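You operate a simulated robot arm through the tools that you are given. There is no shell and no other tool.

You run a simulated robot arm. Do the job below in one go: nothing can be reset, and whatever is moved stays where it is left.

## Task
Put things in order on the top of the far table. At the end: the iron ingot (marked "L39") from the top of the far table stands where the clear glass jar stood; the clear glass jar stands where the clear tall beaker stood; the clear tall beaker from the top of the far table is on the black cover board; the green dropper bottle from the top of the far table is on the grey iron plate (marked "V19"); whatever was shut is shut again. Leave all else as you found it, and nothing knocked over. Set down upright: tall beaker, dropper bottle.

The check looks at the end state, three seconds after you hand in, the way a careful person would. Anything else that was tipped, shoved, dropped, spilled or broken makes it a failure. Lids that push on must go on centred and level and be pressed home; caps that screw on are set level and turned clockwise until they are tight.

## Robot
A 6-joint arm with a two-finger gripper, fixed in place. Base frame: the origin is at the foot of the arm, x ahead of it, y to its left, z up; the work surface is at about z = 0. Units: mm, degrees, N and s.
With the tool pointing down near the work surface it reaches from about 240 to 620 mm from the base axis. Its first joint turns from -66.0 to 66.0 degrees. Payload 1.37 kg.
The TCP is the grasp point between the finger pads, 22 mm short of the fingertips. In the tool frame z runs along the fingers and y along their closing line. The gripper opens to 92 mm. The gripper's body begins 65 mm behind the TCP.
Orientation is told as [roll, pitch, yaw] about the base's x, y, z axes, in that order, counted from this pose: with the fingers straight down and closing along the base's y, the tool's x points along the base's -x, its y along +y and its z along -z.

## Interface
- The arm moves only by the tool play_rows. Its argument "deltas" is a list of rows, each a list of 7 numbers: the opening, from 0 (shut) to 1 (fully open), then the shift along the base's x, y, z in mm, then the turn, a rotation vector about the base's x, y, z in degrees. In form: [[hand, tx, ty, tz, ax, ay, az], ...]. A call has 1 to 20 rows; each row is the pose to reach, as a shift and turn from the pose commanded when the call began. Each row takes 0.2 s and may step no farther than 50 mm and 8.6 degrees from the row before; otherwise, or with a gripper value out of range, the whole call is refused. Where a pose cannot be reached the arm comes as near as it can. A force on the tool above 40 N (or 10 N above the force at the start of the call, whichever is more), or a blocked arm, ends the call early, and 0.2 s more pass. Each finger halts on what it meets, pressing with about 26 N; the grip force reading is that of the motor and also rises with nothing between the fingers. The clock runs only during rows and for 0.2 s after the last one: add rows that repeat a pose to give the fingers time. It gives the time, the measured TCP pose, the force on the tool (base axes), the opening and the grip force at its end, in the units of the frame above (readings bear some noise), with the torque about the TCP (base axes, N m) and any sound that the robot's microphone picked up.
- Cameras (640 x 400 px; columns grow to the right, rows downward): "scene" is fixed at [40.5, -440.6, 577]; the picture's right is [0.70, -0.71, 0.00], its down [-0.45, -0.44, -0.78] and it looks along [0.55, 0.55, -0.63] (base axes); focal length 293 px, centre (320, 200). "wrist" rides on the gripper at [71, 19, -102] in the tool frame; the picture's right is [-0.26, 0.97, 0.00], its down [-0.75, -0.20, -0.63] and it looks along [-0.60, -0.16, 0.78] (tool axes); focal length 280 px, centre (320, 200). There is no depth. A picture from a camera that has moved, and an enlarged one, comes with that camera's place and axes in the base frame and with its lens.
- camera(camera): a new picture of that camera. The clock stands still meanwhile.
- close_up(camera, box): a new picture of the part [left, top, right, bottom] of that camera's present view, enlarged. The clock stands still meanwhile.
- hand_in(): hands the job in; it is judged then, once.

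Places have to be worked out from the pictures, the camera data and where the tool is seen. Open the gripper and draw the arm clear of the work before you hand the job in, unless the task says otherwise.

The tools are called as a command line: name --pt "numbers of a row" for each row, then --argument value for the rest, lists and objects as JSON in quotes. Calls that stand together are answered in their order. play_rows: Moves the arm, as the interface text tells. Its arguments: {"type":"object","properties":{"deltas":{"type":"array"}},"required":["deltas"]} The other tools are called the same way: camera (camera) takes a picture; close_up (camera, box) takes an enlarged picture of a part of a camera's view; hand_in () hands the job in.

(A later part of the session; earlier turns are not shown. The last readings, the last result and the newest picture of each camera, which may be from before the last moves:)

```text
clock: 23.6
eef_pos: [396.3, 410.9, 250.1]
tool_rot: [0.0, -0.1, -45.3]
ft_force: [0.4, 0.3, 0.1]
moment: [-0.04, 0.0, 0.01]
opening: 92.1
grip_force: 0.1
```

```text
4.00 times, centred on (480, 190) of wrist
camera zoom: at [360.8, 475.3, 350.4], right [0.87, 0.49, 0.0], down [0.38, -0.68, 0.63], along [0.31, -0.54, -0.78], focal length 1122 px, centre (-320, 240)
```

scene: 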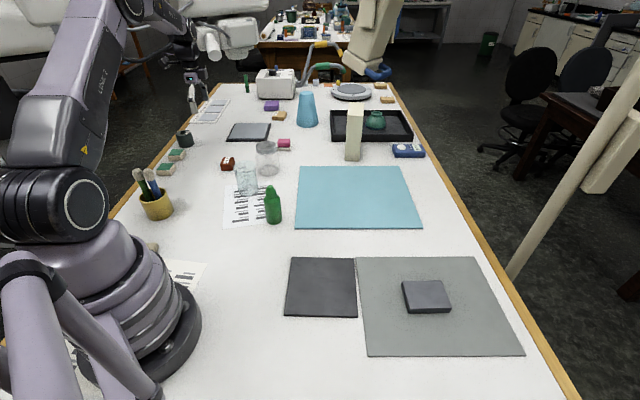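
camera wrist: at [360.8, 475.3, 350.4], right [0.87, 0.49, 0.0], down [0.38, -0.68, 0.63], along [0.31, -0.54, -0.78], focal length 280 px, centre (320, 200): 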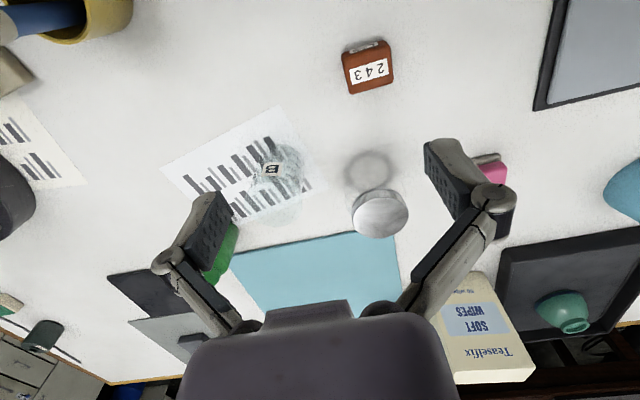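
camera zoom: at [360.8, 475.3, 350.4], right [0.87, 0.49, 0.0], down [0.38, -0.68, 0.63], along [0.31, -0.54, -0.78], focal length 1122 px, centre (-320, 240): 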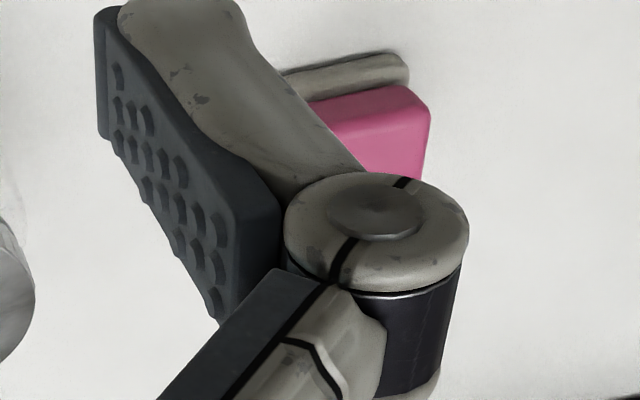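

The brown block carries "L39" on its hidden face, so it is the iron ingot (the "243" on top is a distractor). Every target is now known. Next I'll hover over the beaker to locate it precisely.

play_rows --pt "1 2 -17 -2 0 0 8.4" --pt "1 4 -34 -4 0 0 16.8" --pt "1 6 -51 -6 0 0 25.2" --pt "1 8 -68 -8 0 0 33.6" --pt "1 10 -85 -10 0 0 42" --pt "1 12 -102 -12 0 0 50.4" --pt "1 13 -119 -14 0 0 58.8" --pt "1 14 -136 -17 0 0 67.2" --pt "1 14 -149 -20 0 0 75.3" --pt "1 14 -149 -20 0 0 75.3"

camera --camera "wrist"

close_up --camera "wrist" --box '[220, 20, 420, 200]'

```text
clock: 25.8
eef_pos: [409.6, 261.4, 229.1]
tool_rot: [0.0, 0.0, 30.0]
ft_force: [-0.6, 0.5, 0.2]
moment: [0.01, 0.0, 0.04]
opening: 92.0
grip_force: 0.0
```

```text
taken
camera wrist: at [339.8, 241.5, 329.7], right [-0.26, 0.97, 0.0], down [0.75, 0.2, 0.63], along [0.6, 0.16, -0.78], focal length 280 px, centre (320, 200)
```

wrist: 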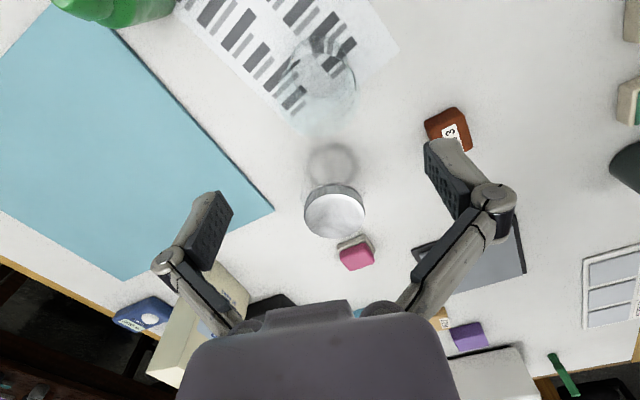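

```text
2.22 times, centred on (320, 110) of wrist
camera zoom: at [339.8, 241.5, 329.7], right [-0.26, 0.97, 0.0], down [0.75, 0.2, 0.63], along [0.6, 0.16, -0.78], focal length 623 px, centre (320, 400)
```

zoom: 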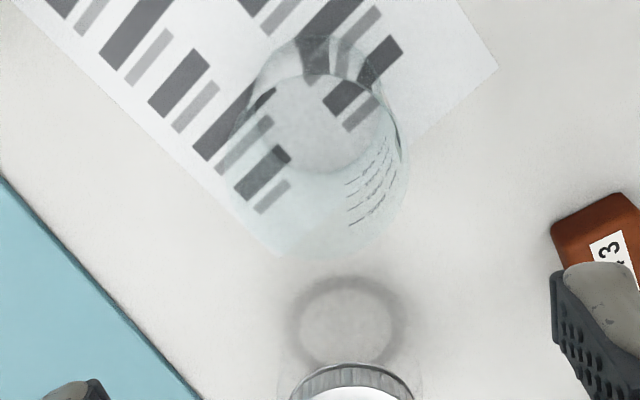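

close_up --camera "wrist" --box '[270, 25, 370, 135]'

close_up --camera "wrist" --box '[280, 130, 390, 250]'

close_up --camera "scene" --box '[225, 150, 270, 210]'

close_up --camera "scene" --box '[245, 130, 295, 185]'

```text
3.64 times, centred on (320, 80) of wrist
camera zoom: at [339.8, 241.5, 329.7], right [-0.26, 0.97, 0.0], down [0.75, 0.2, 0.63], along [0.6, 0.16, -0.78], focal length 1020 px, centre (320, 636)
```

zoom: 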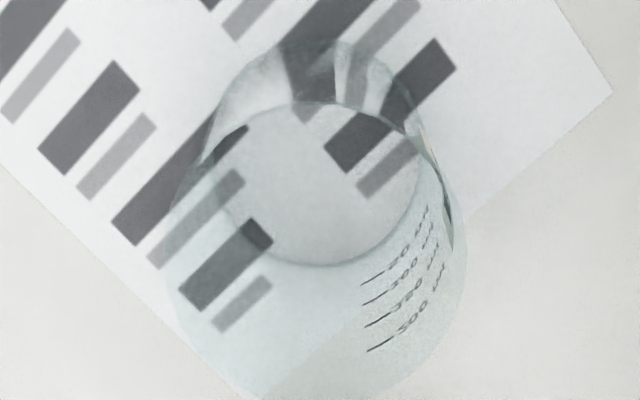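

```text
3.33 times, centred on (335, 190) of wrist
camera zoom: at [339.8, 241.5, 329.7], right [-0.26, 0.97, 0.0], down [0.75, 0.2, 0.63], along [0.6, 0.16, -0.78], focal length 935 px, centre (270, 233)
```

zoom: 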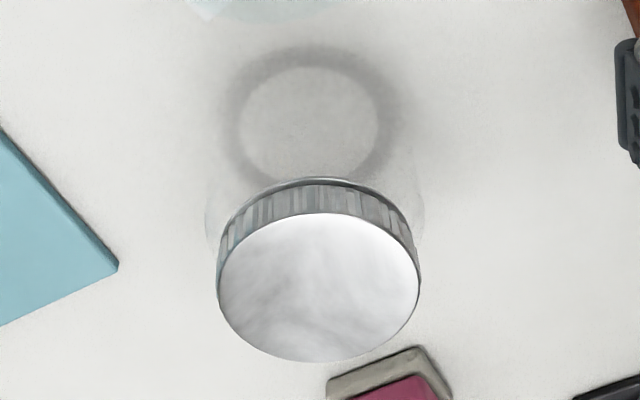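

```text
6.67 times, centred on (248, 180) of scene
camera zoom: at [40.5, -440.6, 577.0], right [0.7, -0.71, 0.0], down [-0.45, -0.44, -0.78], along [0.55, 0.55, -0.63], focal length 1950 px, centre (803, 333)
```

zoom: 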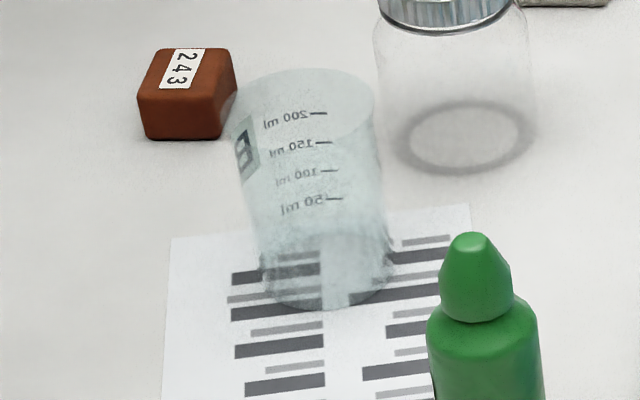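

```text
7.27 times, centred on (270, 158) of scene
camera zoom: at [40.5, -440.6, 577.0], right [0.7, -0.71, 0.0], down [-0.45, -0.44, -0.78], along [0.55, 0.55, -0.63], focal length 2128 px, centre (684, 509)
```

zoom: 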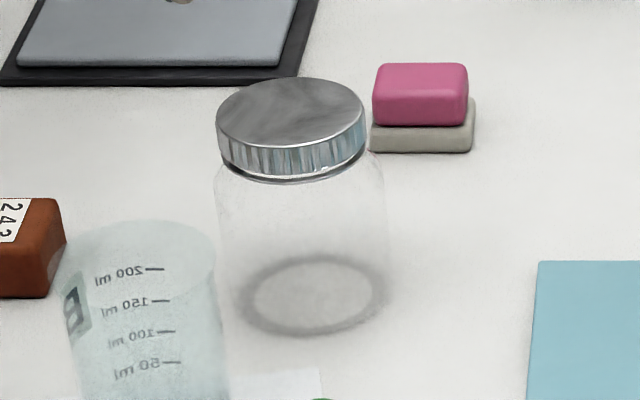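

From these views I judge the following:
- Beaker: axis about (411, 258), about 106 mm tall.
- Jar: about (533, 310), lid top about 102 mm.
- Ingot: about (447, 431).

I'll descend partway over the beaker and check the alignment before going around it.

play_rows --pt "1 0.8 -1.5 -22 0 0 0" --pt "1 1.6 -3 -44 0 0 0" --pt "1 1.6 -3 -66 0 0 0" --pt "1 1.6 -3 -85 0 0 0" --pt "1 1.6 -3 -85 0 0 0"

camera --camera "wrist"

close_up --camera "wrist" --box '[220, 40, 420, 240]'

close_up --camera "scene" --box '[205, 110, 305, 230]'

```text
clock: 27.0
eef_pos: [411.6, 259.0, 144.9]
tool_rot: [0.0, -0.1, 29.9]
ft_force: [-0.7, -0.5, 0.1]
moment: [0.0, -0.01, -0.01]
opening: 91.9
grip_force: 0.1
```

```text
taken
camera wrist: at [341.4, 239.3, 245.1], right [-0.25, 0.97, 0.0], down [0.75, 0.2, 0.63], along [0.6, 0.16, -0.78], focal length 280 px, centre (320, 200)
```

wrist: 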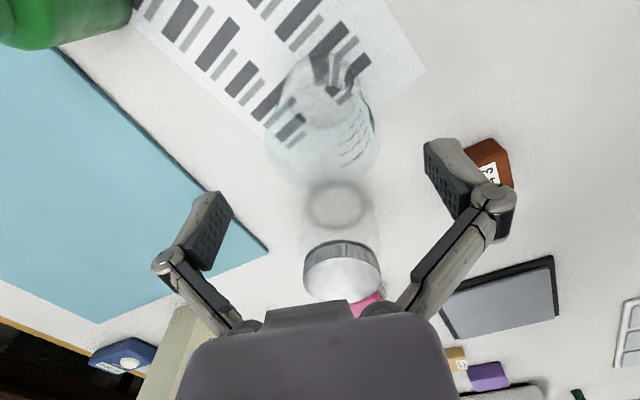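

```text
2.00 times, centred on (320, 140) of wrist
camera zoom: at [341.4, 239.3, 245.1], right [-0.25, 0.97, 0.0], down [0.75, 0.2, 0.63], along [0.6, 0.16, -0.78], focal length 561 px, centre (320, 320)
```

zoom: 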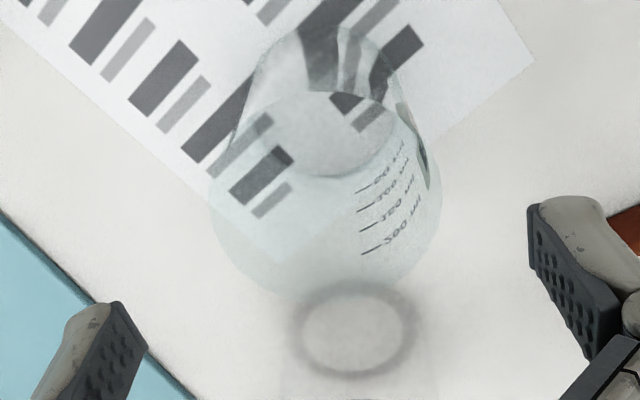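

```text
3.33 times, centred on (255, 170) of scene
camera zoom: at [40.5, -440.6, 577.0], right [0.7, -0.71, 0.0], down [-0.45, -0.44, -0.78], along [0.55, 0.55, -0.63], focal length 975 px, centre (537, 300)
```

zoom: 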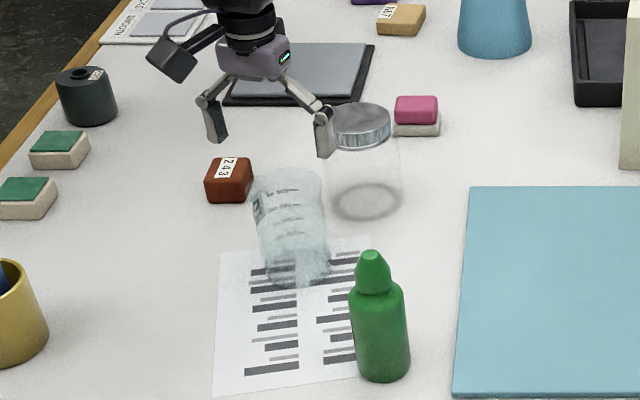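

The rim is centred between the fingers to within about 2–3 mm. I'll nudge slightly and descend around the beaker to z = 55.

play_rows --pt "1 1.5 1.5 -15 0 0 0" --pt "1 1.5 1.5 -30 0 0 0" --pt "1 1.5 1.5 -45 0 0 0" --pt "1 1.5 1.5 -60 0 0 0" --pt "1 1.5 1.5 -75 0 0 0" --pt "1 1.5 1.5 -89 0 0 0" --pt "1 1.5 1.5 -89 0 0 0"

camera --camera "wrist"

close_up --camera "scene" --box '[205, 110, 305, 230]'

```text
clock: 28.6
eef_pos: [412.6, 259.9, 56.4]
tool_rot: [0.0, 0.0, 29.9]
ft_force: [-0.2, 0.2, -0.5]
moment: [0.02, -0.04, 0.01]
opening: 92.0
grip_force: 0.0
```

```text
taken
camera wrist: at [342.8, 240.2, 156.3], right [-0.25, 0.97, 0.0], down [0.75, 0.2, 0.63], along [0.6, 0.16, -0.78], focal length 280 px, centre (320, 200)
```

wrist: 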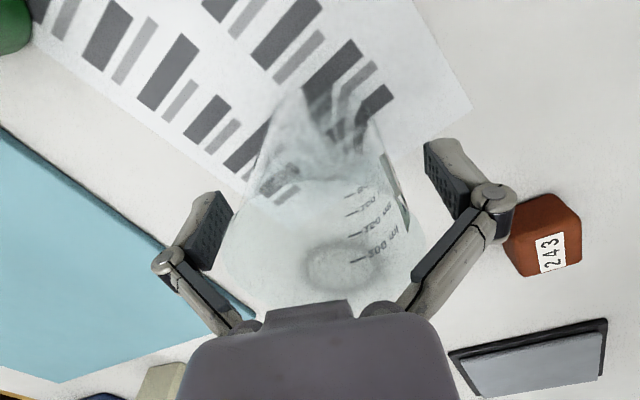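

```text
3.33 times, centred on (255, 170) of scene
camera zoom: at [40.5, -440.6, 577.0], right [0.7, -0.71, 0.0], down [-0.45, -0.44, -0.78], along [0.55, 0.55, -0.63], focal length 975 px, centre (537, 300)
```

zoom: 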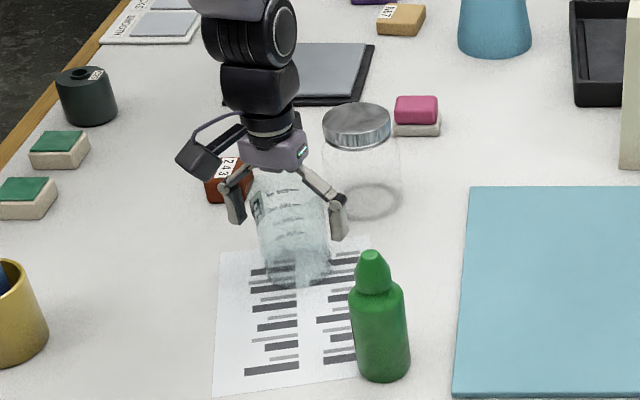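

The fingers straddle the beaker with clearance on both sides. Closing the gripper.

play_rows --pt "0.8 0 0 0 0 0 0" --pt "0.6 0 0 0 0 0 0" --pt "0.4 0 0 0 0 0 0" --pt "0.2 0 0 0 0 0 0" --pt "0 0 0 0 0 0 0" --pt "0 0 0 0 0 0 0" --pt "0 0 0 0 0 0 0"

camera --camera "wrist"

close_up --camera "scene" --box '[205, 110, 305, 230]'

```text
clock: 30.2
eef_pos: [414.1, 260.6, 55.7]
tool_rot: [0.1, -0.2, 29.8]
ft_force: [-3.8, -1.6, 30.7]
moment: [0.01, -0.06, 0.04]
opening: 74.6
grip_force: 25.9
```

```text
taken
camera wrist: at [343.2, 240.5, 157.3], right [-0.25, 0.97, 0.0], down [0.75, 0.2, 0.63], along [0.61, 0.16, -0.78], focal length 280 px, centre (320, 200)
```

wrist: 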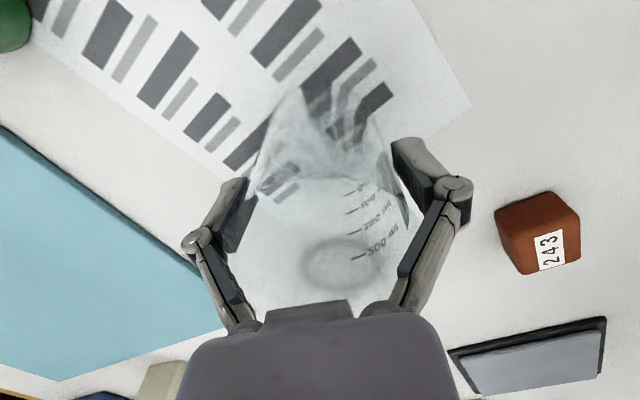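

```text
3.33 times, centred on (255, 170) of scene
camera zoom: at [40.3, -440.7, 576.9], right [0.7, -0.71, 0.0], down [-0.45, -0.44, -0.78], along [0.55, 0.55, -0.63], focal length 975 px, centre (537, 300)
```

zoom: 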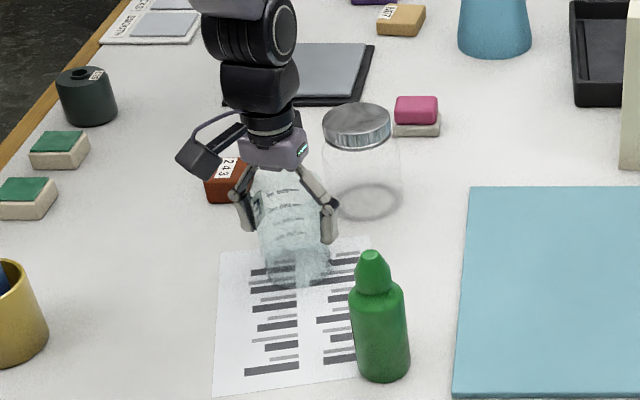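

Force +30 N upward at 74.6 mm opening: the sloping finger links are touching the beaker's rim, so I'm too low. I'll open again gently and raise.

play_rows --pt "0.85 0 0 0 0 0 0" --pt "1 0 0 0 0 0 0" --pt "1 0 0 0 0 0 0" --pt "1 0 0 8 0 0 0" --pt "1 0 0 16 0 0 0" --pt "1 0 0 24 0 0 0" --pt "1 0 0 24 0 0 0"

camera --camera "wrist"

close_up --camera "scene" --box '[205, 110, 305, 230]'

close_up --camera "scene" --box '[225, 150, 275, 200]'

```text
clock: 31.8
eef_pos: [413.7, 259.7, 80.5]
tool_rot: [0.0, -0.1, 29.9]
ft_force: [0.3, -0.1, -0.1]
moment: [0.02, -0.03, 0.01]
opening: 91.9
grip_force: 0.1
```

```text
taken
camera wrist: at [342.6, 240.4, 180.3], right [-0.25, 0.97, 0.0], down [0.75, 0.2, 0.63], along [0.6, 0.16, -0.78], focal length 280 px, centre (320, 200)
```

wrist: 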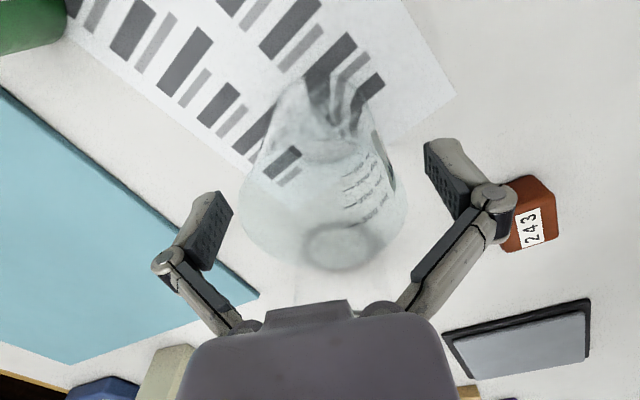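

```text
3.33 times, centred on (255, 170) of scene
camera zoom: at [40.5, -440.6, 577.0], right [0.7, -0.71, 0.0], down [-0.45, -0.44, -0.78], along [0.55, 0.55, -0.63], focal length 975 px, centre (537, 300)
```

zoom: 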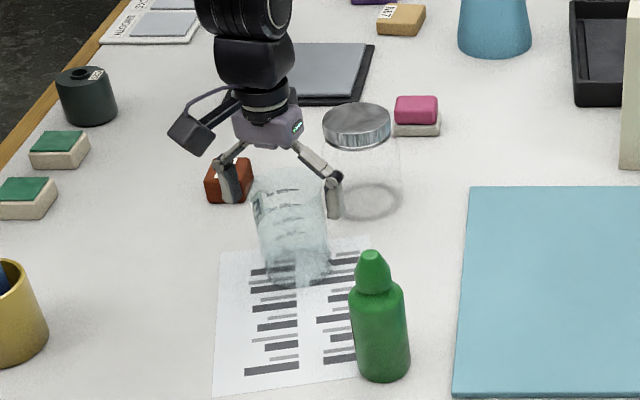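

```text
8.00 times, centred on (250, 175) of scene
camera zoom: at [40.5, -440.6, 577.0], right [0.7, -0.71, 0.0], down [-0.45, -0.44, -0.78], along [0.55, 0.55, -0.63], focal length 2341 px, centre (880, 400)
```

zoom: 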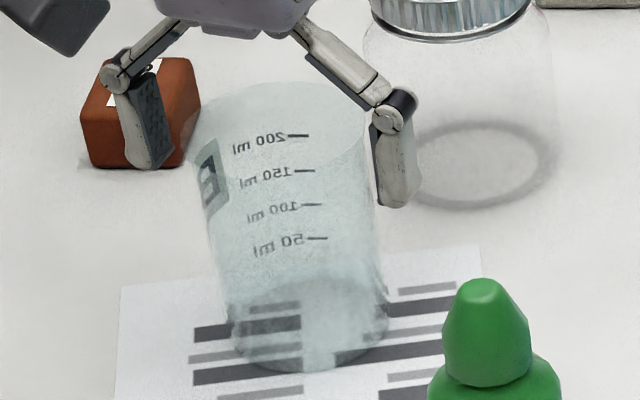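

The beaker is unharmed and hasn't moved. I'll zoom the wrist view to recheck the centring and rim height before gripping higher.

close_up --camera "wrist" --box '[200, 60, 450, 310]'

```text
1.60 times, centred on (325, 185) of wrist
camera zoom: at [342.6, 240.4, 180.3], right [-0.25, 0.97, 0.0], down [0.75, 0.2, 0.63], along [0.6, 0.16, -0.78], focal length 449 px, centre (312, 224)
```

zoom: 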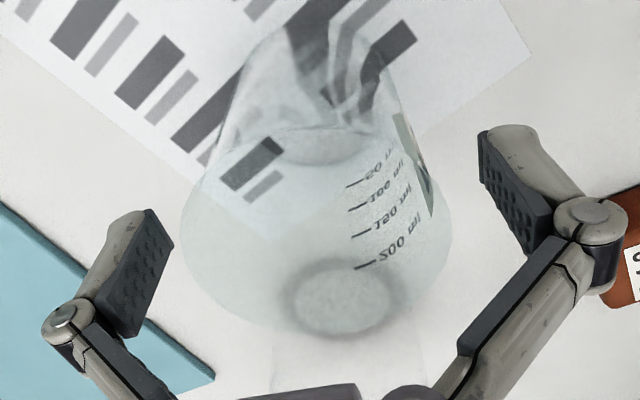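

The rim height works out to 101 mm and the beaker's centre to (412, 260), so I'm aligned within 2 mm. I'll raise to z ≈ 86 so only the pads touch, then close.

play_rows --pt "1 -1.5 0.5 6 0 0 0" --pt "0.85 -1.5 0.5 6 0 0 0" --pt "0.7 -1.5 0.5 6 0 0 0" --pt "0.5 -1.5 0.5 6 0 0 0" --pt "0.3 -1.5 0.5 6 0 0 0" --pt "0.3 -1.5 0.5 6 0 0 0" --pt "0.3 -1.5 0.5 6 0 0 0"

camera --camera "wrist"

close_up --camera "scene" --box '[220, 135, 280, 205]'

```text
clock: 33.4
eef_pos: [411.0, 259.9, 85.4]
tool_rot: [0.0, 0.0, 30.0]
ft_force: [-1.7, -0.7, 4.3]
moment: [-0.04, 0.13, 0.02]
opening: 68.4
grip_force: 26.5
```

```text
taken
camera wrist: at [340.8, 240.9, 186.4], right [-0.25, 0.97, 0.0], down [0.75, 0.2, 0.63], along [0.6, 0.16, -0.78], focal length 280 px, centre (320, 200)
```

wrist: 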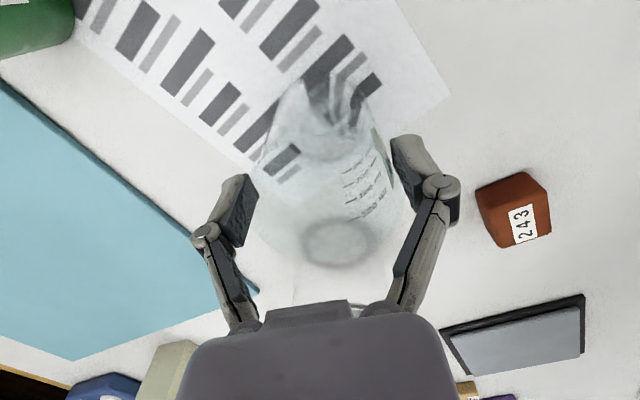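

```text
5.71 times, centred on (250, 170) of scene
camera zoom: at [40.5, -440.6, 577.0], right [0.7, -0.71, 0.0], down [-0.45, -0.44, -0.78], along [0.55, 0.55, -0.63], focal length 1672 px, centre (720, 371)
```

zoom: 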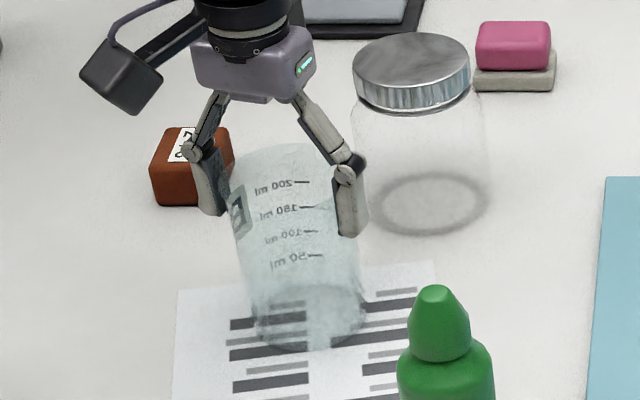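

Gripped at 68 mm with only a small vertical force. I'll lift gently and check that the beaker follows upright.

play_rows --pt "0.3 0 0 3 0 0 0" --pt "0.3 0 0 8 0 0 0" --pt "0.3 0 0 15 0 0 0" --pt "0.3 0 0 25 0 0 0" --pt "0.3 0 0 25 0 0 0"

camera --camera "wrist"

close_up --camera "scene" --box '[220, 125, 280, 205]'

```text
clock: 34.6
eef_pos: [410.9, 260.8, 110.2]
tool_rot: [0.0, 0.0, 29.9]
ft_force: [0.0, 0.1, -0.6]
moment: [0.04, 0.0, 0.01]
opening: 68.4
grip_force: 26.1
```

```text
taken
camera wrist: at [340.7, 240.6, 210.9], right [-0.25, 0.97, 0.0], down [0.76, 0.2, 0.62], along [0.6, 0.16, -0.78], focal length 280 px, centre (320, 200)
```

wrist: 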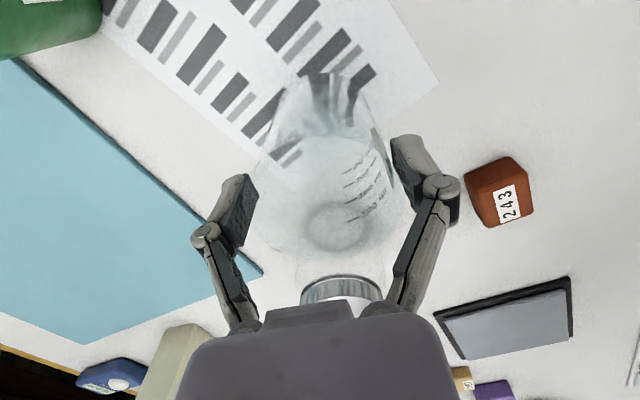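

```text
5.00 times, centred on (250, 165) of scene
camera zoom: at [40.5, -440.6, 577.0], right [0.7, -0.71, 0.0], down [-0.45, -0.44, -0.78], along [0.55, 0.55, -0.63], focal length 1463 px, centre (670, 375)
```

zoom: 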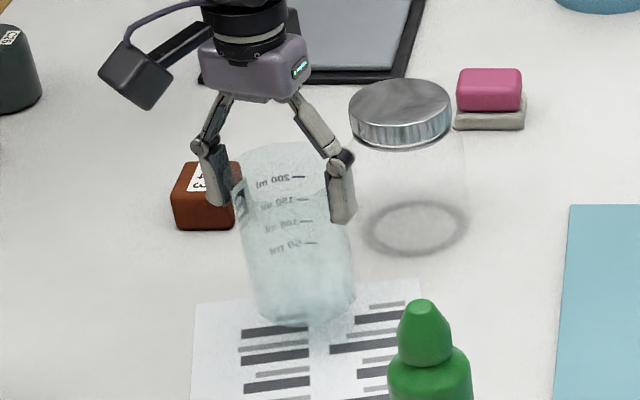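

The beaker hangs upright and is light. I'll lift it well clear, carry it on an inward-bowed path past the bottle, and stop over the board's centre (about (328, -161)).

play_rows --pt "0.3 0 0 25 0 0 0" --pt "0.3 0 0 50 0 0 0" --pt "0.3 0 0 75 0 0 0" --pt "0.3 0 0 100 0 0 0" --pt "0.3 0 0 122 0 0 0" --pt "0.3 -23 -32 125 0 0 0" --pt "0.3 -44 -65 125 0 0 0" --pt "0.3 -62 -97 125 0 0 0" --pt "0.3 -77 -130 125 0 0 0" --pt "0.3 -89 -162 125 0 0 0" --pt "0.3 -98 -194 125 0 0 0" --pt "0.3 -104 -227 125 0 0 0" --pt "0.3 -108 -259 125 0 0 0" --pt "0.3 -109 -292 125 0 0 0" --pt "0.3 -106 -324 125 0 0 0" --pt "0.3 -102 -356 120 0 0 0" --pt "0.3 -94 -389 110 0 0 0" --pt "0.3 -83 -421 100 0 0 0" --pt "0.3 -83 -421 100 0 0 0"

camera --camera "wrist"

camera --camera "scene"

```text
clock: 38.6
eef_pos: [327.4, -161.1, 211.0]
tool_rot: [0.1, 0.1, 29.9]
ft_force: [0.0, -0.6, 0.0]
moment: [-0.01, -0.01, -0.02]
opening: 67.8
grip_force: 25.9
```

```text
taken
camera wrist: at [257.6, -180.1, 311.2], right [-0.25, 0.97, 0.0], down [0.75, 0.2, 0.63], along [0.6, 0.16, -0.78], focal length 280 px, centre (320, 200)
```

wrist: 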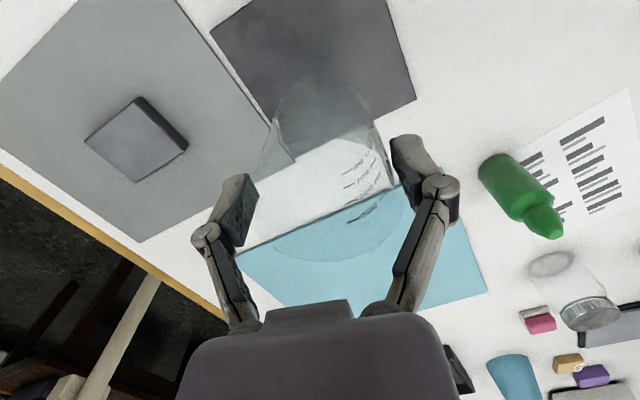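

```text
taken
```

scene: 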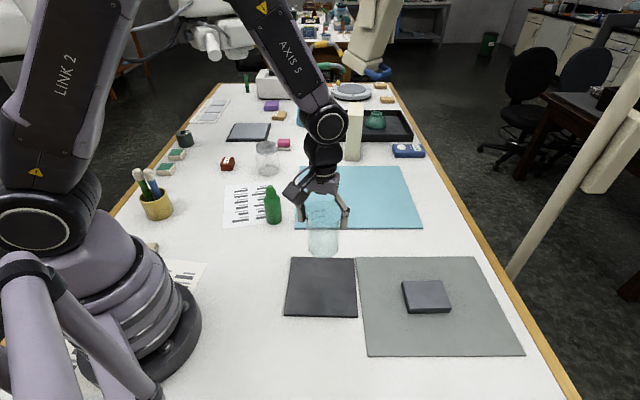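

The beaker is over the board. I'll lower it to about 8 mm above the surface and check.

play_rows --pt "0.3 0 0 -20 0 0 0" --pt "0.3 0 0 -40 0 0 0" --pt "0.3 0 0 -60 0 0 0" --pt "0.3 0 0 -80 0 0 0" --pt "0.3 0 0 -95 0 0 0" --pt "0.3 0 0 -105 0 0 0" --pt "0.3 0 0 -112 0 0 0" --pt "0.3 0 0 -112 0 0 0"

close_up --camera "scene" --box '[270, 210, 370, 330]'

camera --camera "wrist"

```text
clock: 40.4
eef_pos: [327.8, -161.4, 96.8]
tool_rot: [0.0, 0.0, 29.9]
ft_force: [0.3, -0.7, -0.2]
moment: [0.0, 0.03, 0.03]
opening: 67.9
grip_force: 26.6
```

```text
3.33 times, centred on (320, 270) of scene
camera zoom: at [40.5, -440.6, 577.0], right [0.7, -0.71, 0.0], down [-0.45, -0.44, -0.78], along [0.55, 0.55, -0.63], focal length 975 px, centre (320, -33)
```

zoom: 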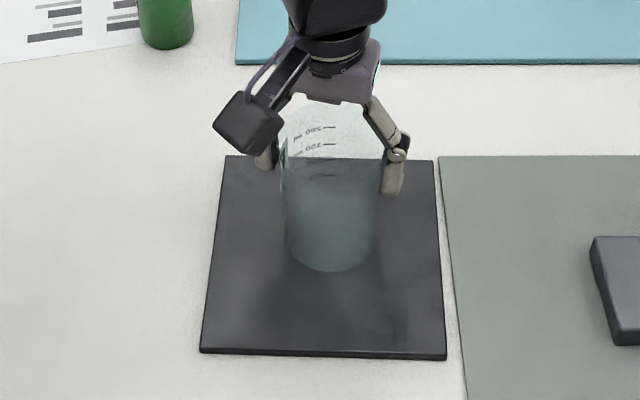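

```text
taken
camera wrist: at [258.0, -180.6, 198.6], right [-0.25, 0.97, 0.0], down [0.75, 0.2, 0.63], along [0.6, 0.16, -0.78], focal length 280 px, centre (320, 200)
```

wrist: 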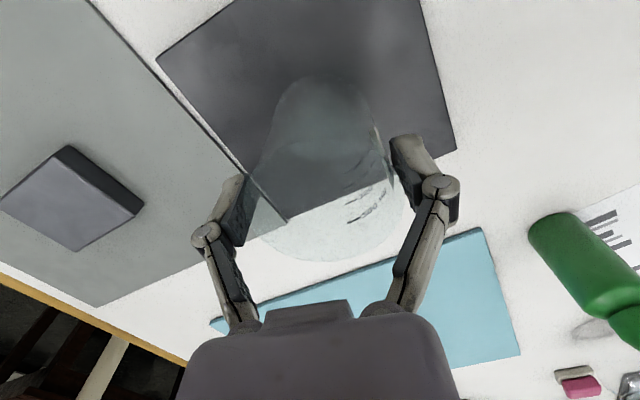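

The beaker is over the middle of the board and a few mm above it. I'll lower it in small steps and watch the force.

play_rows --pt "0.3 0 0 -2 0 0 0" --pt "0.3 0 0 -3.5 0 0 0" --pt "0.3 0 0 -5 0 0 0" --pt "0.3 0 0 -5 0 0 0"

close_up --camera "scene" --box '[295, 260, 355, 320]'

```text
clock: 41.4
eef_pos: [326.8, -159.8, 93.4]
tool_rot: [-0.1, 0.1, 29.9]
ft_force: [-1.4, 2.4, 10.4]
moment: [0.32, 0.13, 0.01]
opening: 68.1
grip_force: 25.5
```

```text
6.67 times, centred on (325, 290) of scene
camera zoom: at [40.4, -440.6, 577.0], right [0.7, -0.71, 0.0], down [-0.45, -0.44, -0.78], along [0.55, 0.55, -0.63], focal length 1950 px, centre (287, -400)
```

zoom: 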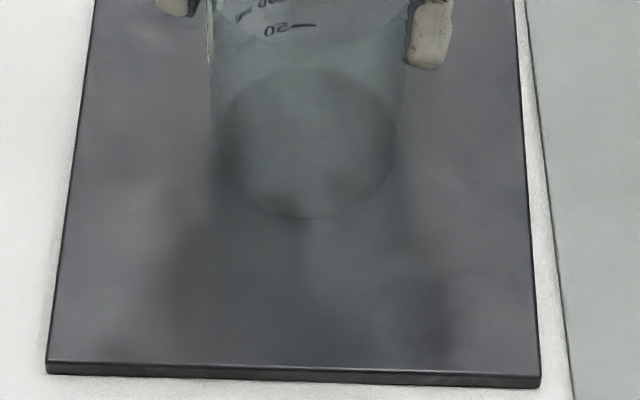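

Contact at about 10 N with the board surface. I'll ease off about 1 mm to unload it, then open the fingers.

play_rows --pt "0.3 0 0 1 0 0 0" --pt "0.3 0 0 1.2 0 0 0" --pt "0.3 0 0 1.2 0 0 0"

close_up --camera "scene" --box '[285, 220, 365, 320]'

```text
clock: 42.2
eef_pos: [328.7, -161.7, 94.4]
tool_rot: [0.0, 0.0, 29.9]
ft_force: [0.2, 0.7, -0.8]
moment: [0.01, 0.04, -0.01]
opening: 67.9
grip_force: 26.2
```

```text
4.00 times, centred on (325, 270) of scene
camera zoom: at [40.5, -440.6, 577.0], right [0.7, -0.71, 0.0], down [-0.45, -0.44, -0.78], along [0.55, 0.55, -0.63], focal length 1170 px, centre (300, -80)
```

zoom: 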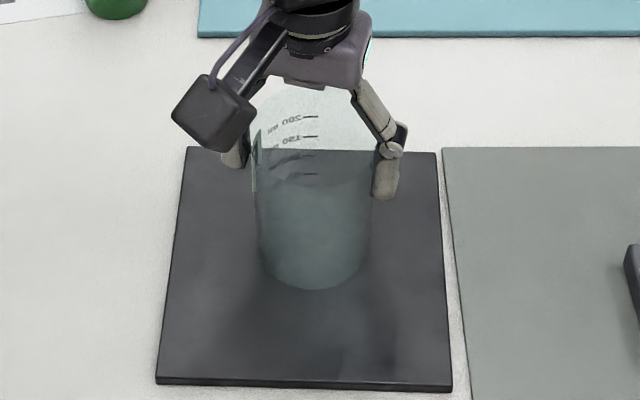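

Unloaded at z ≈ 94, so contact is within half a millimetre. I'll lower 0.6 mm and open.

play_rows --pt "0.3 0 0 -0.6 0 0 0" --pt "0.3 0 0 -0.6 0 0 0" --pt "0.8 0 0 -0.6 0 0 0" --pt "0.9 0 0 -0.6 0 0 0" --pt "1 0 0 -0.6 0 0 0" --pt "1 0 0 -0.6 0 0 0" --pt "1 0 0 -0.6 0 0 0"

camera --camera "wrist"

close_up --camera "scene" --box '[285, 220, 365, 320]'

```text
clock: 43.8
eef_pos: [328.1, -160.7, 93.3]
tool_rot: [0.0, 0.0, 29.9]
ft_force: [-0.4, -0.1, 0.2]
moment: [-0.02, -0.01, -0.01]
opening: 92.1
grip_force: 0.1
```

```text
taken
camera wrist: at [258.1, -180.2, 194.6], right [-0.25, 0.97, 0.0], down [0.75, 0.2, 0.63], along [0.6, 0.16, -0.78], focal length 280 px, centre (320, 200)
```

wrist: 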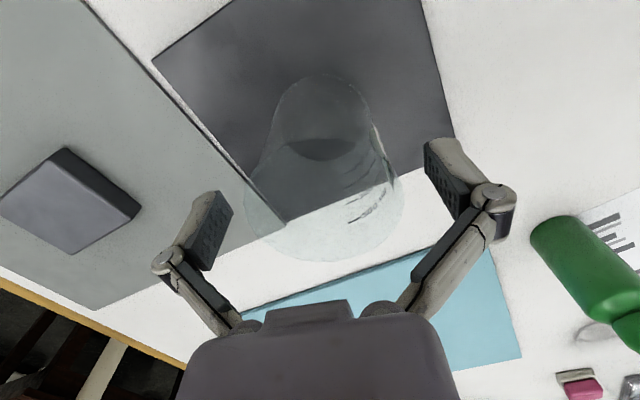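

```text
4.00 times, centred on (325, 270) of scene
camera zoom: at [40.5, -440.6, 577.0], right [0.7, -0.71, 0.0], down [-0.45, -0.44, -0.78], along [0.55, 0.55, -0.63], focal length 1170 px, centre (300, -80)
```

zoom: 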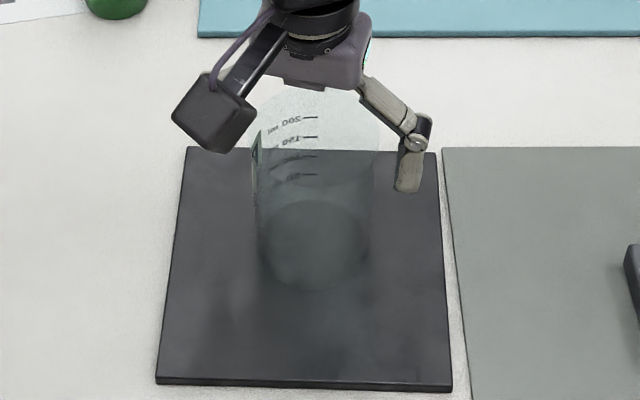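

The beaker stands upright on the board and is released. I'll rise straight up, then go over the green bottle to locate it precisely.

play_rows --pt "1 0 0 20 0 0 0" --pt "1 0 0 50 0 0 0" --pt "1 0 0 90 0 0 0" --pt "1 0 0 130 0 0 0" --pt "1 0 0 147 0 0 0" --pt "1 8 36 147 0 0 -3" --pt "1 16 72 147 0 0 -6" --pt "1 24 108 147 0 0 -9" --pt "1 32 144 147 0 0 -12" --pt "1 40 180 147 0 0 -14" --pt "1 50 216 147 0 0 -16" --pt "1 60 250 147 0 0 -17" --pt "1 60 250 147 0 0 -17"

camera --camera "wrist"

camera --camera "scene"

close_up --camera "wrist" --box '[240, 20, 400, 200]'

```text
clock: 46.6
eef_pos: [388.8, 89.5, 240.6]
tool_rot: [0.0, 0.0, 13.0]
ft_force: [-0.5, -0.4, -0.2]
moment: [0.01, -0.03, -0.01]
opening: 92.2
grip_force: 0.1
```

```text
taken
camera wrist: at [315.2, 92.0, 341.6], right [0.04, 1.0, 0.0], down [0.78, -0.03, 0.63], along [0.62, -0.03, -0.78], focal length 280 px, centre (320, 200)
```

wrist: 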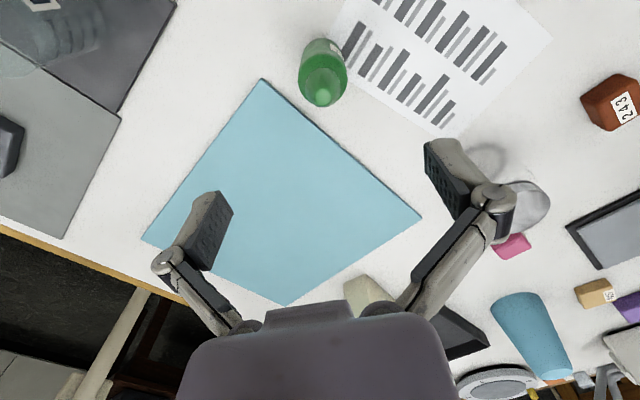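

```text
taken
```

scene: 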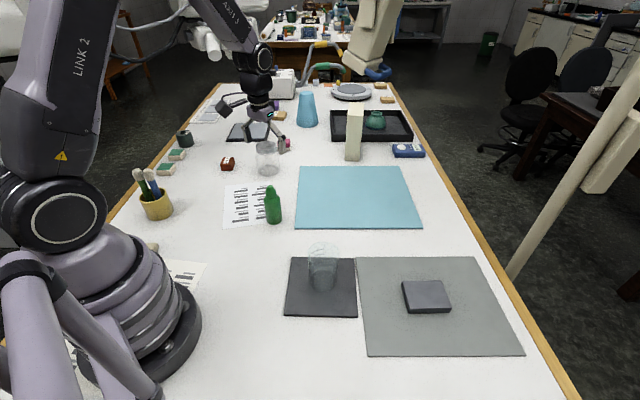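

```text
2.22 times, centred on (320, 110) of wrist
camera zoom: at [315.2, 92.0, 341.6], right [0.04, 1.0, 0.0], down [0.78, -0.03, 0.63], along [0.62, -0.03, -0.78], focal length 623 px, centre (320, 400)
```

zoom: 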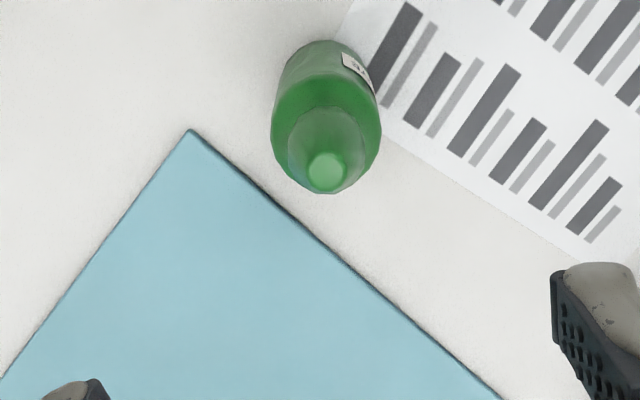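

The bottle's axis is at about (389, 92), it is about 46–50 mm wide and its top is at about 125 mm. I'll align and descend to z ≈ 71, watching for contact with the cap.

play_rows --pt "1 0.3 2.4 -20 0 0 0" --pt "1 0.3 2.4 -45 0 0 0" --pt "1 0.3 2.4 -70 0 0 0" --pt "1 0.3 2.4 -95 0 0 0" --pt "1 0.3 2.4 -120 0 0 0" --pt "1 0.3 2.4 -140 0 0 0" --pt "1 0.3 2.4 -155 0 0 0" --pt "1 0.3 2.4 -165 0 0 0" --pt "1 0.3 2.4 -169 0 0 0" --pt "1 0.3 2.4 -169 0 0 0"

camera --camera "wrist"

close_up --camera "scene" --box '[235, 140, 315, 240]'

```text
clock: 48.8
eef_pos: [389.6, 92.4, 73.0]
tool_rot: [0.0, 0.1, 13.0]
ft_force: [0.2, -0.1, 0.5]
moment: [0.05, -0.02, -0.01]
opening: 91.9
grip_force: 0.0
```

```text
taken
camera wrist: at [316.0, 93.7, 172.8], right [0.04, 1.0, 0.0], down [0.78, -0.03, 0.63], along [0.62, -0.02, -0.78], focal length 280 px, centre (320, 200)
```

wrist: 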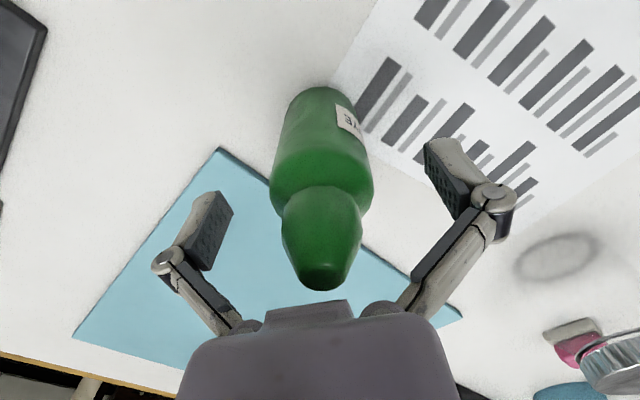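

```text
4.00 times, centred on (275, 190) of scene
camera zoom: at [40.5, -440.6, 577.0], right [0.7, -0.71, 0.0], down [-0.45, -0.44, -0.78], along [0.55, 0.55, -0.63], focal length 1170 px, centre (500, 240)
```

zoom: 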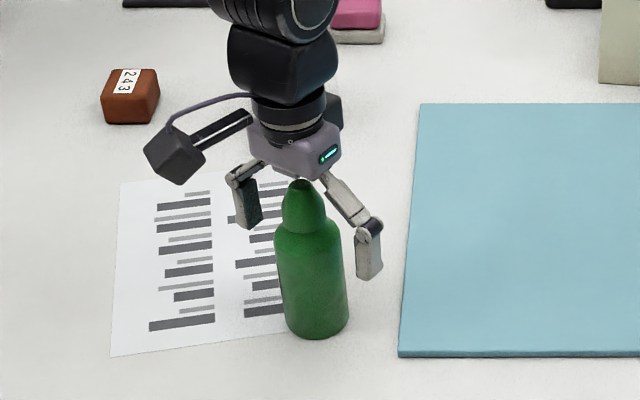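

The bottle is centred between the fingers and the cap clears the palm. Closing on the body.

play_rows --pt "0.8 0 0 0 0 0 0" --pt "0.6 0 0 0 0 0 0" --pt "0.4 0 0 0 0 0 0" --pt "0.3 0 0 0 0 0 0" --pt "0.2 0 0 0 0 0 0" --pt "0.2 0 0 0 0 0 0" --pt "0.2 0 0 0 0 0 0"

camera --camera "wrist"

close_up --camera "scene" --box '[235, 140, 315, 240]'

```text
clock: 50.4
eef_pos: [389.5, 91.2, 73.0]
tool_rot: [-0.1, -0.1, 12.9]
ft_force: [-1.0, 0.2, 4.2]
moment: [-0.09, 0.04, -0.03]
opening: 44.1
grip_force: 26.3
```

```text
taken
camera wrist: at [315.9, 93.7, 173.0], right [0.04, 1.0, 0.0], down [0.78, -0.03, 0.63], along [0.62, -0.02, -0.78], focal length 280 px, centre (320, 200)
```

wrist: 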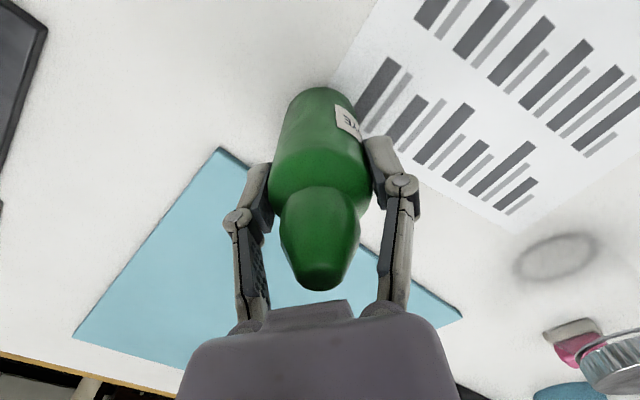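

```text
4.00 times, centred on (275, 190) of scene
camera zoom: at [40.5, -440.6, 577.0], right [0.7, -0.71, 0.0], down [-0.45, -0.44, -0.78], along [0.55, 0.55, -0.63], focal length 1170 px, centre (500, 240)
```

zoom: 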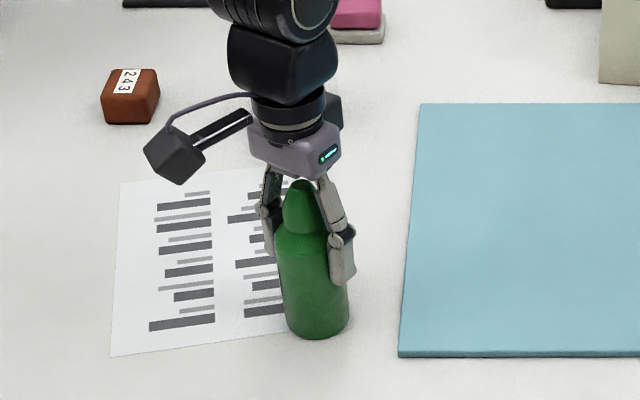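

Gripped at 44 mm. I'll lift the bottle, carry it high past the beaker, and stop above the plate's centre (about (461, -347)).

play_rows --pt "0.2 0 0 8 0 0 0" --pt "0.2 0 0 25 0 0 0" --pt "0.2 0 0 55 0 0 0" --pt "0.2 0 0 90 0 0 0" --pt "0.2 0 0 125 0 0 0" --pt "0.2 6 -36 130 0 0 0" --pt "0.2 12 -73 130 0 0 0" --pt "0.2 18 -110 130 0 0 0" --pt "0.2 24 -146 130 0 0 0" --pt "0.2 30 -183 130 0 0 0" --pt "0.2 36 -220 130 0 0 0" --pt "0.2 42 -256 130 0 0 0" --pt "0.2 48 -293 130 0 0 0" --pt "0.2 54 -330 130 0 0 0" --pt "0.2 60 -366 130 0 0 0" --pt "0.2 66 -403 120 0 0 0" --pt "0.2 72 -439 100 0 0 0" --pt "0.2 72 -439 90 0 0 0" --pt "0.2 72 -439 90 0 0 0"

camera --camera "wrist"

camera --camera "scene"

```text
clock: 54.4
eef_pos: [460.9, -346.4, 163.2]
tool_rot: [-0.1, 0.1, 12.8]
ft_force: [-0.3, 1.0, -2.0]
moment: [0.04, 0.0, 0.01]
opening: 44.0
grip_force: 25.1
```

```text
taken
camera wrist: at [388.2, -345.1, 262.9], right [0.04, 1.0, 0.0], down [0.78, -0.03, 0.63], along [0.62, -0.02, -0.78], focal length 280 px, centre (320, 200)
```

wrist: 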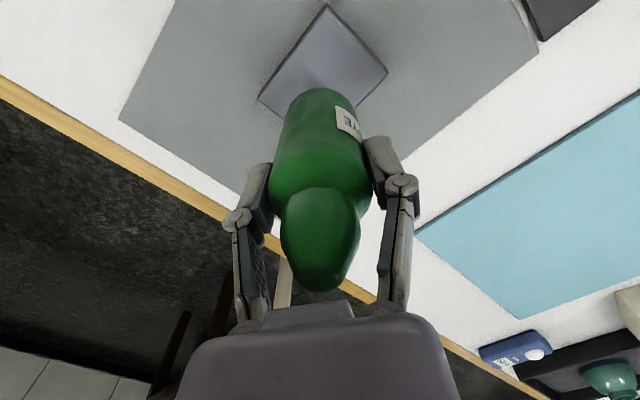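

```text
taken
```

scene: 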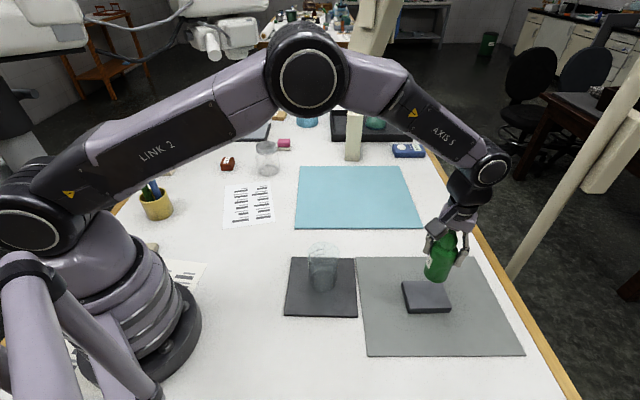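

The plate's corners confirm its centre at (461, -347), right under the bottle. I'll lower to about 7 mm above the plate and check.

play_rows --pt "0.2 0 0 -15 0 0 0" --pt "0.2 0 0 -30 0 0 0" --pt "0.2 0 0 -45 0 0 0" --pt "0.2 0 0 -58 0 0 0" --pt "0.2 0 0 -67 0 0 0" --pt "0.2 0 0 -67 0 0 0"

close_up --camera "scene" --box '[385, 220, 485, 330]'

camera --camera "wrist"

```text
clock: 55.8
eef_pos: [460.7, -348.3, 96.7]
tool_rot: [-0.1, -0.1, 12.8]
ft_force: [-2.5, 2.3, 15.8]
moment: [0.12, 0.28, -0.01]
opening: 44.4
grip_force: 26.3
```

```text
3.64 times, centred on (435, 275) of scene
camera zoom: at [40.4, -440.5, 577.1], right [0.7, -0.71, 0.0], down [-0.45, -0.44, -0.78], along [0.55, 0.55, -0.63], focal length 1064 px, centre (-98, -73)
```

zoom: 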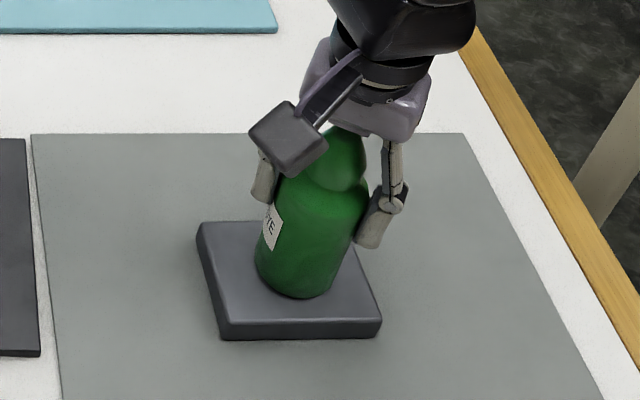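

```text
taken
camera wrist: at [388.1, -345.5, 197.2], right [0.04, 1.0, 0.0], down [0.78, -0.03, 0.63], along [0.63, -0.03, -0.78], focal length 280 px, centre (320, 200)
```

wrist: 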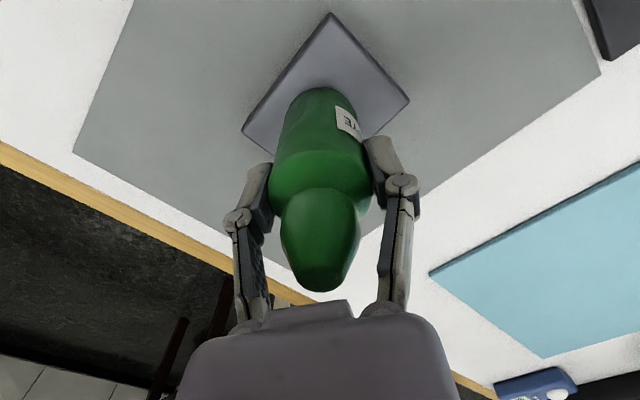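

Contact has already happened (about 16 N), so the plate's top is higher than I estimated. I'll ease up 2 mm to unload and recheck.

play_rows --pt "0.2 0 0 1 0 0 0" --pt "0.2 0 0 2 0 0 0" --pt "0.2 0 0 2 0 0 0"

close_up --camera "scene" --box '[395, 240, 465, 320]'

```text
clock: 56.6
eef_pos: [459.2, -348.5, 96.2]
tool_rot: [0.0, 0.0, 12.8]
ft_force: [1.5, -1.7, 3.9]
moment: [-0.19, -0.1, -0.02]
opening: 44.3
grip_force: 25.5
```

```text
5.00 times, centred on (430, 280) of scene
camera zoom: at [40.5, -440.6, 577.0], right [0.7, -0.71, 0.0], down [-0.45, -0.44, -0.78], along [0.55, 0.55, -0.63], focal length 1463 px, centre (-230, -200)
```

zoom: 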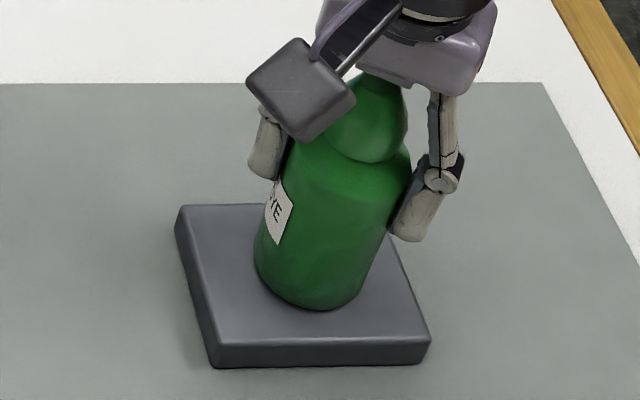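

play_rows --pt "0.2 0 0 0.4 0 0 0" --pt "0.2 0 0 0.4 0 0 0" --pt "0.2 0 0 0.4 0 0 0"

```text
clock: 57.4
eef_pos: [460.4, -348.0, 97.6]
tool_rot: [0.0, 0.0, 12.9]
ft_force: [0.3, 0.4, -1.1]
moment: [0.0, -0.02, 0.01]
opening: 44.4
grip_force: 26.7
```

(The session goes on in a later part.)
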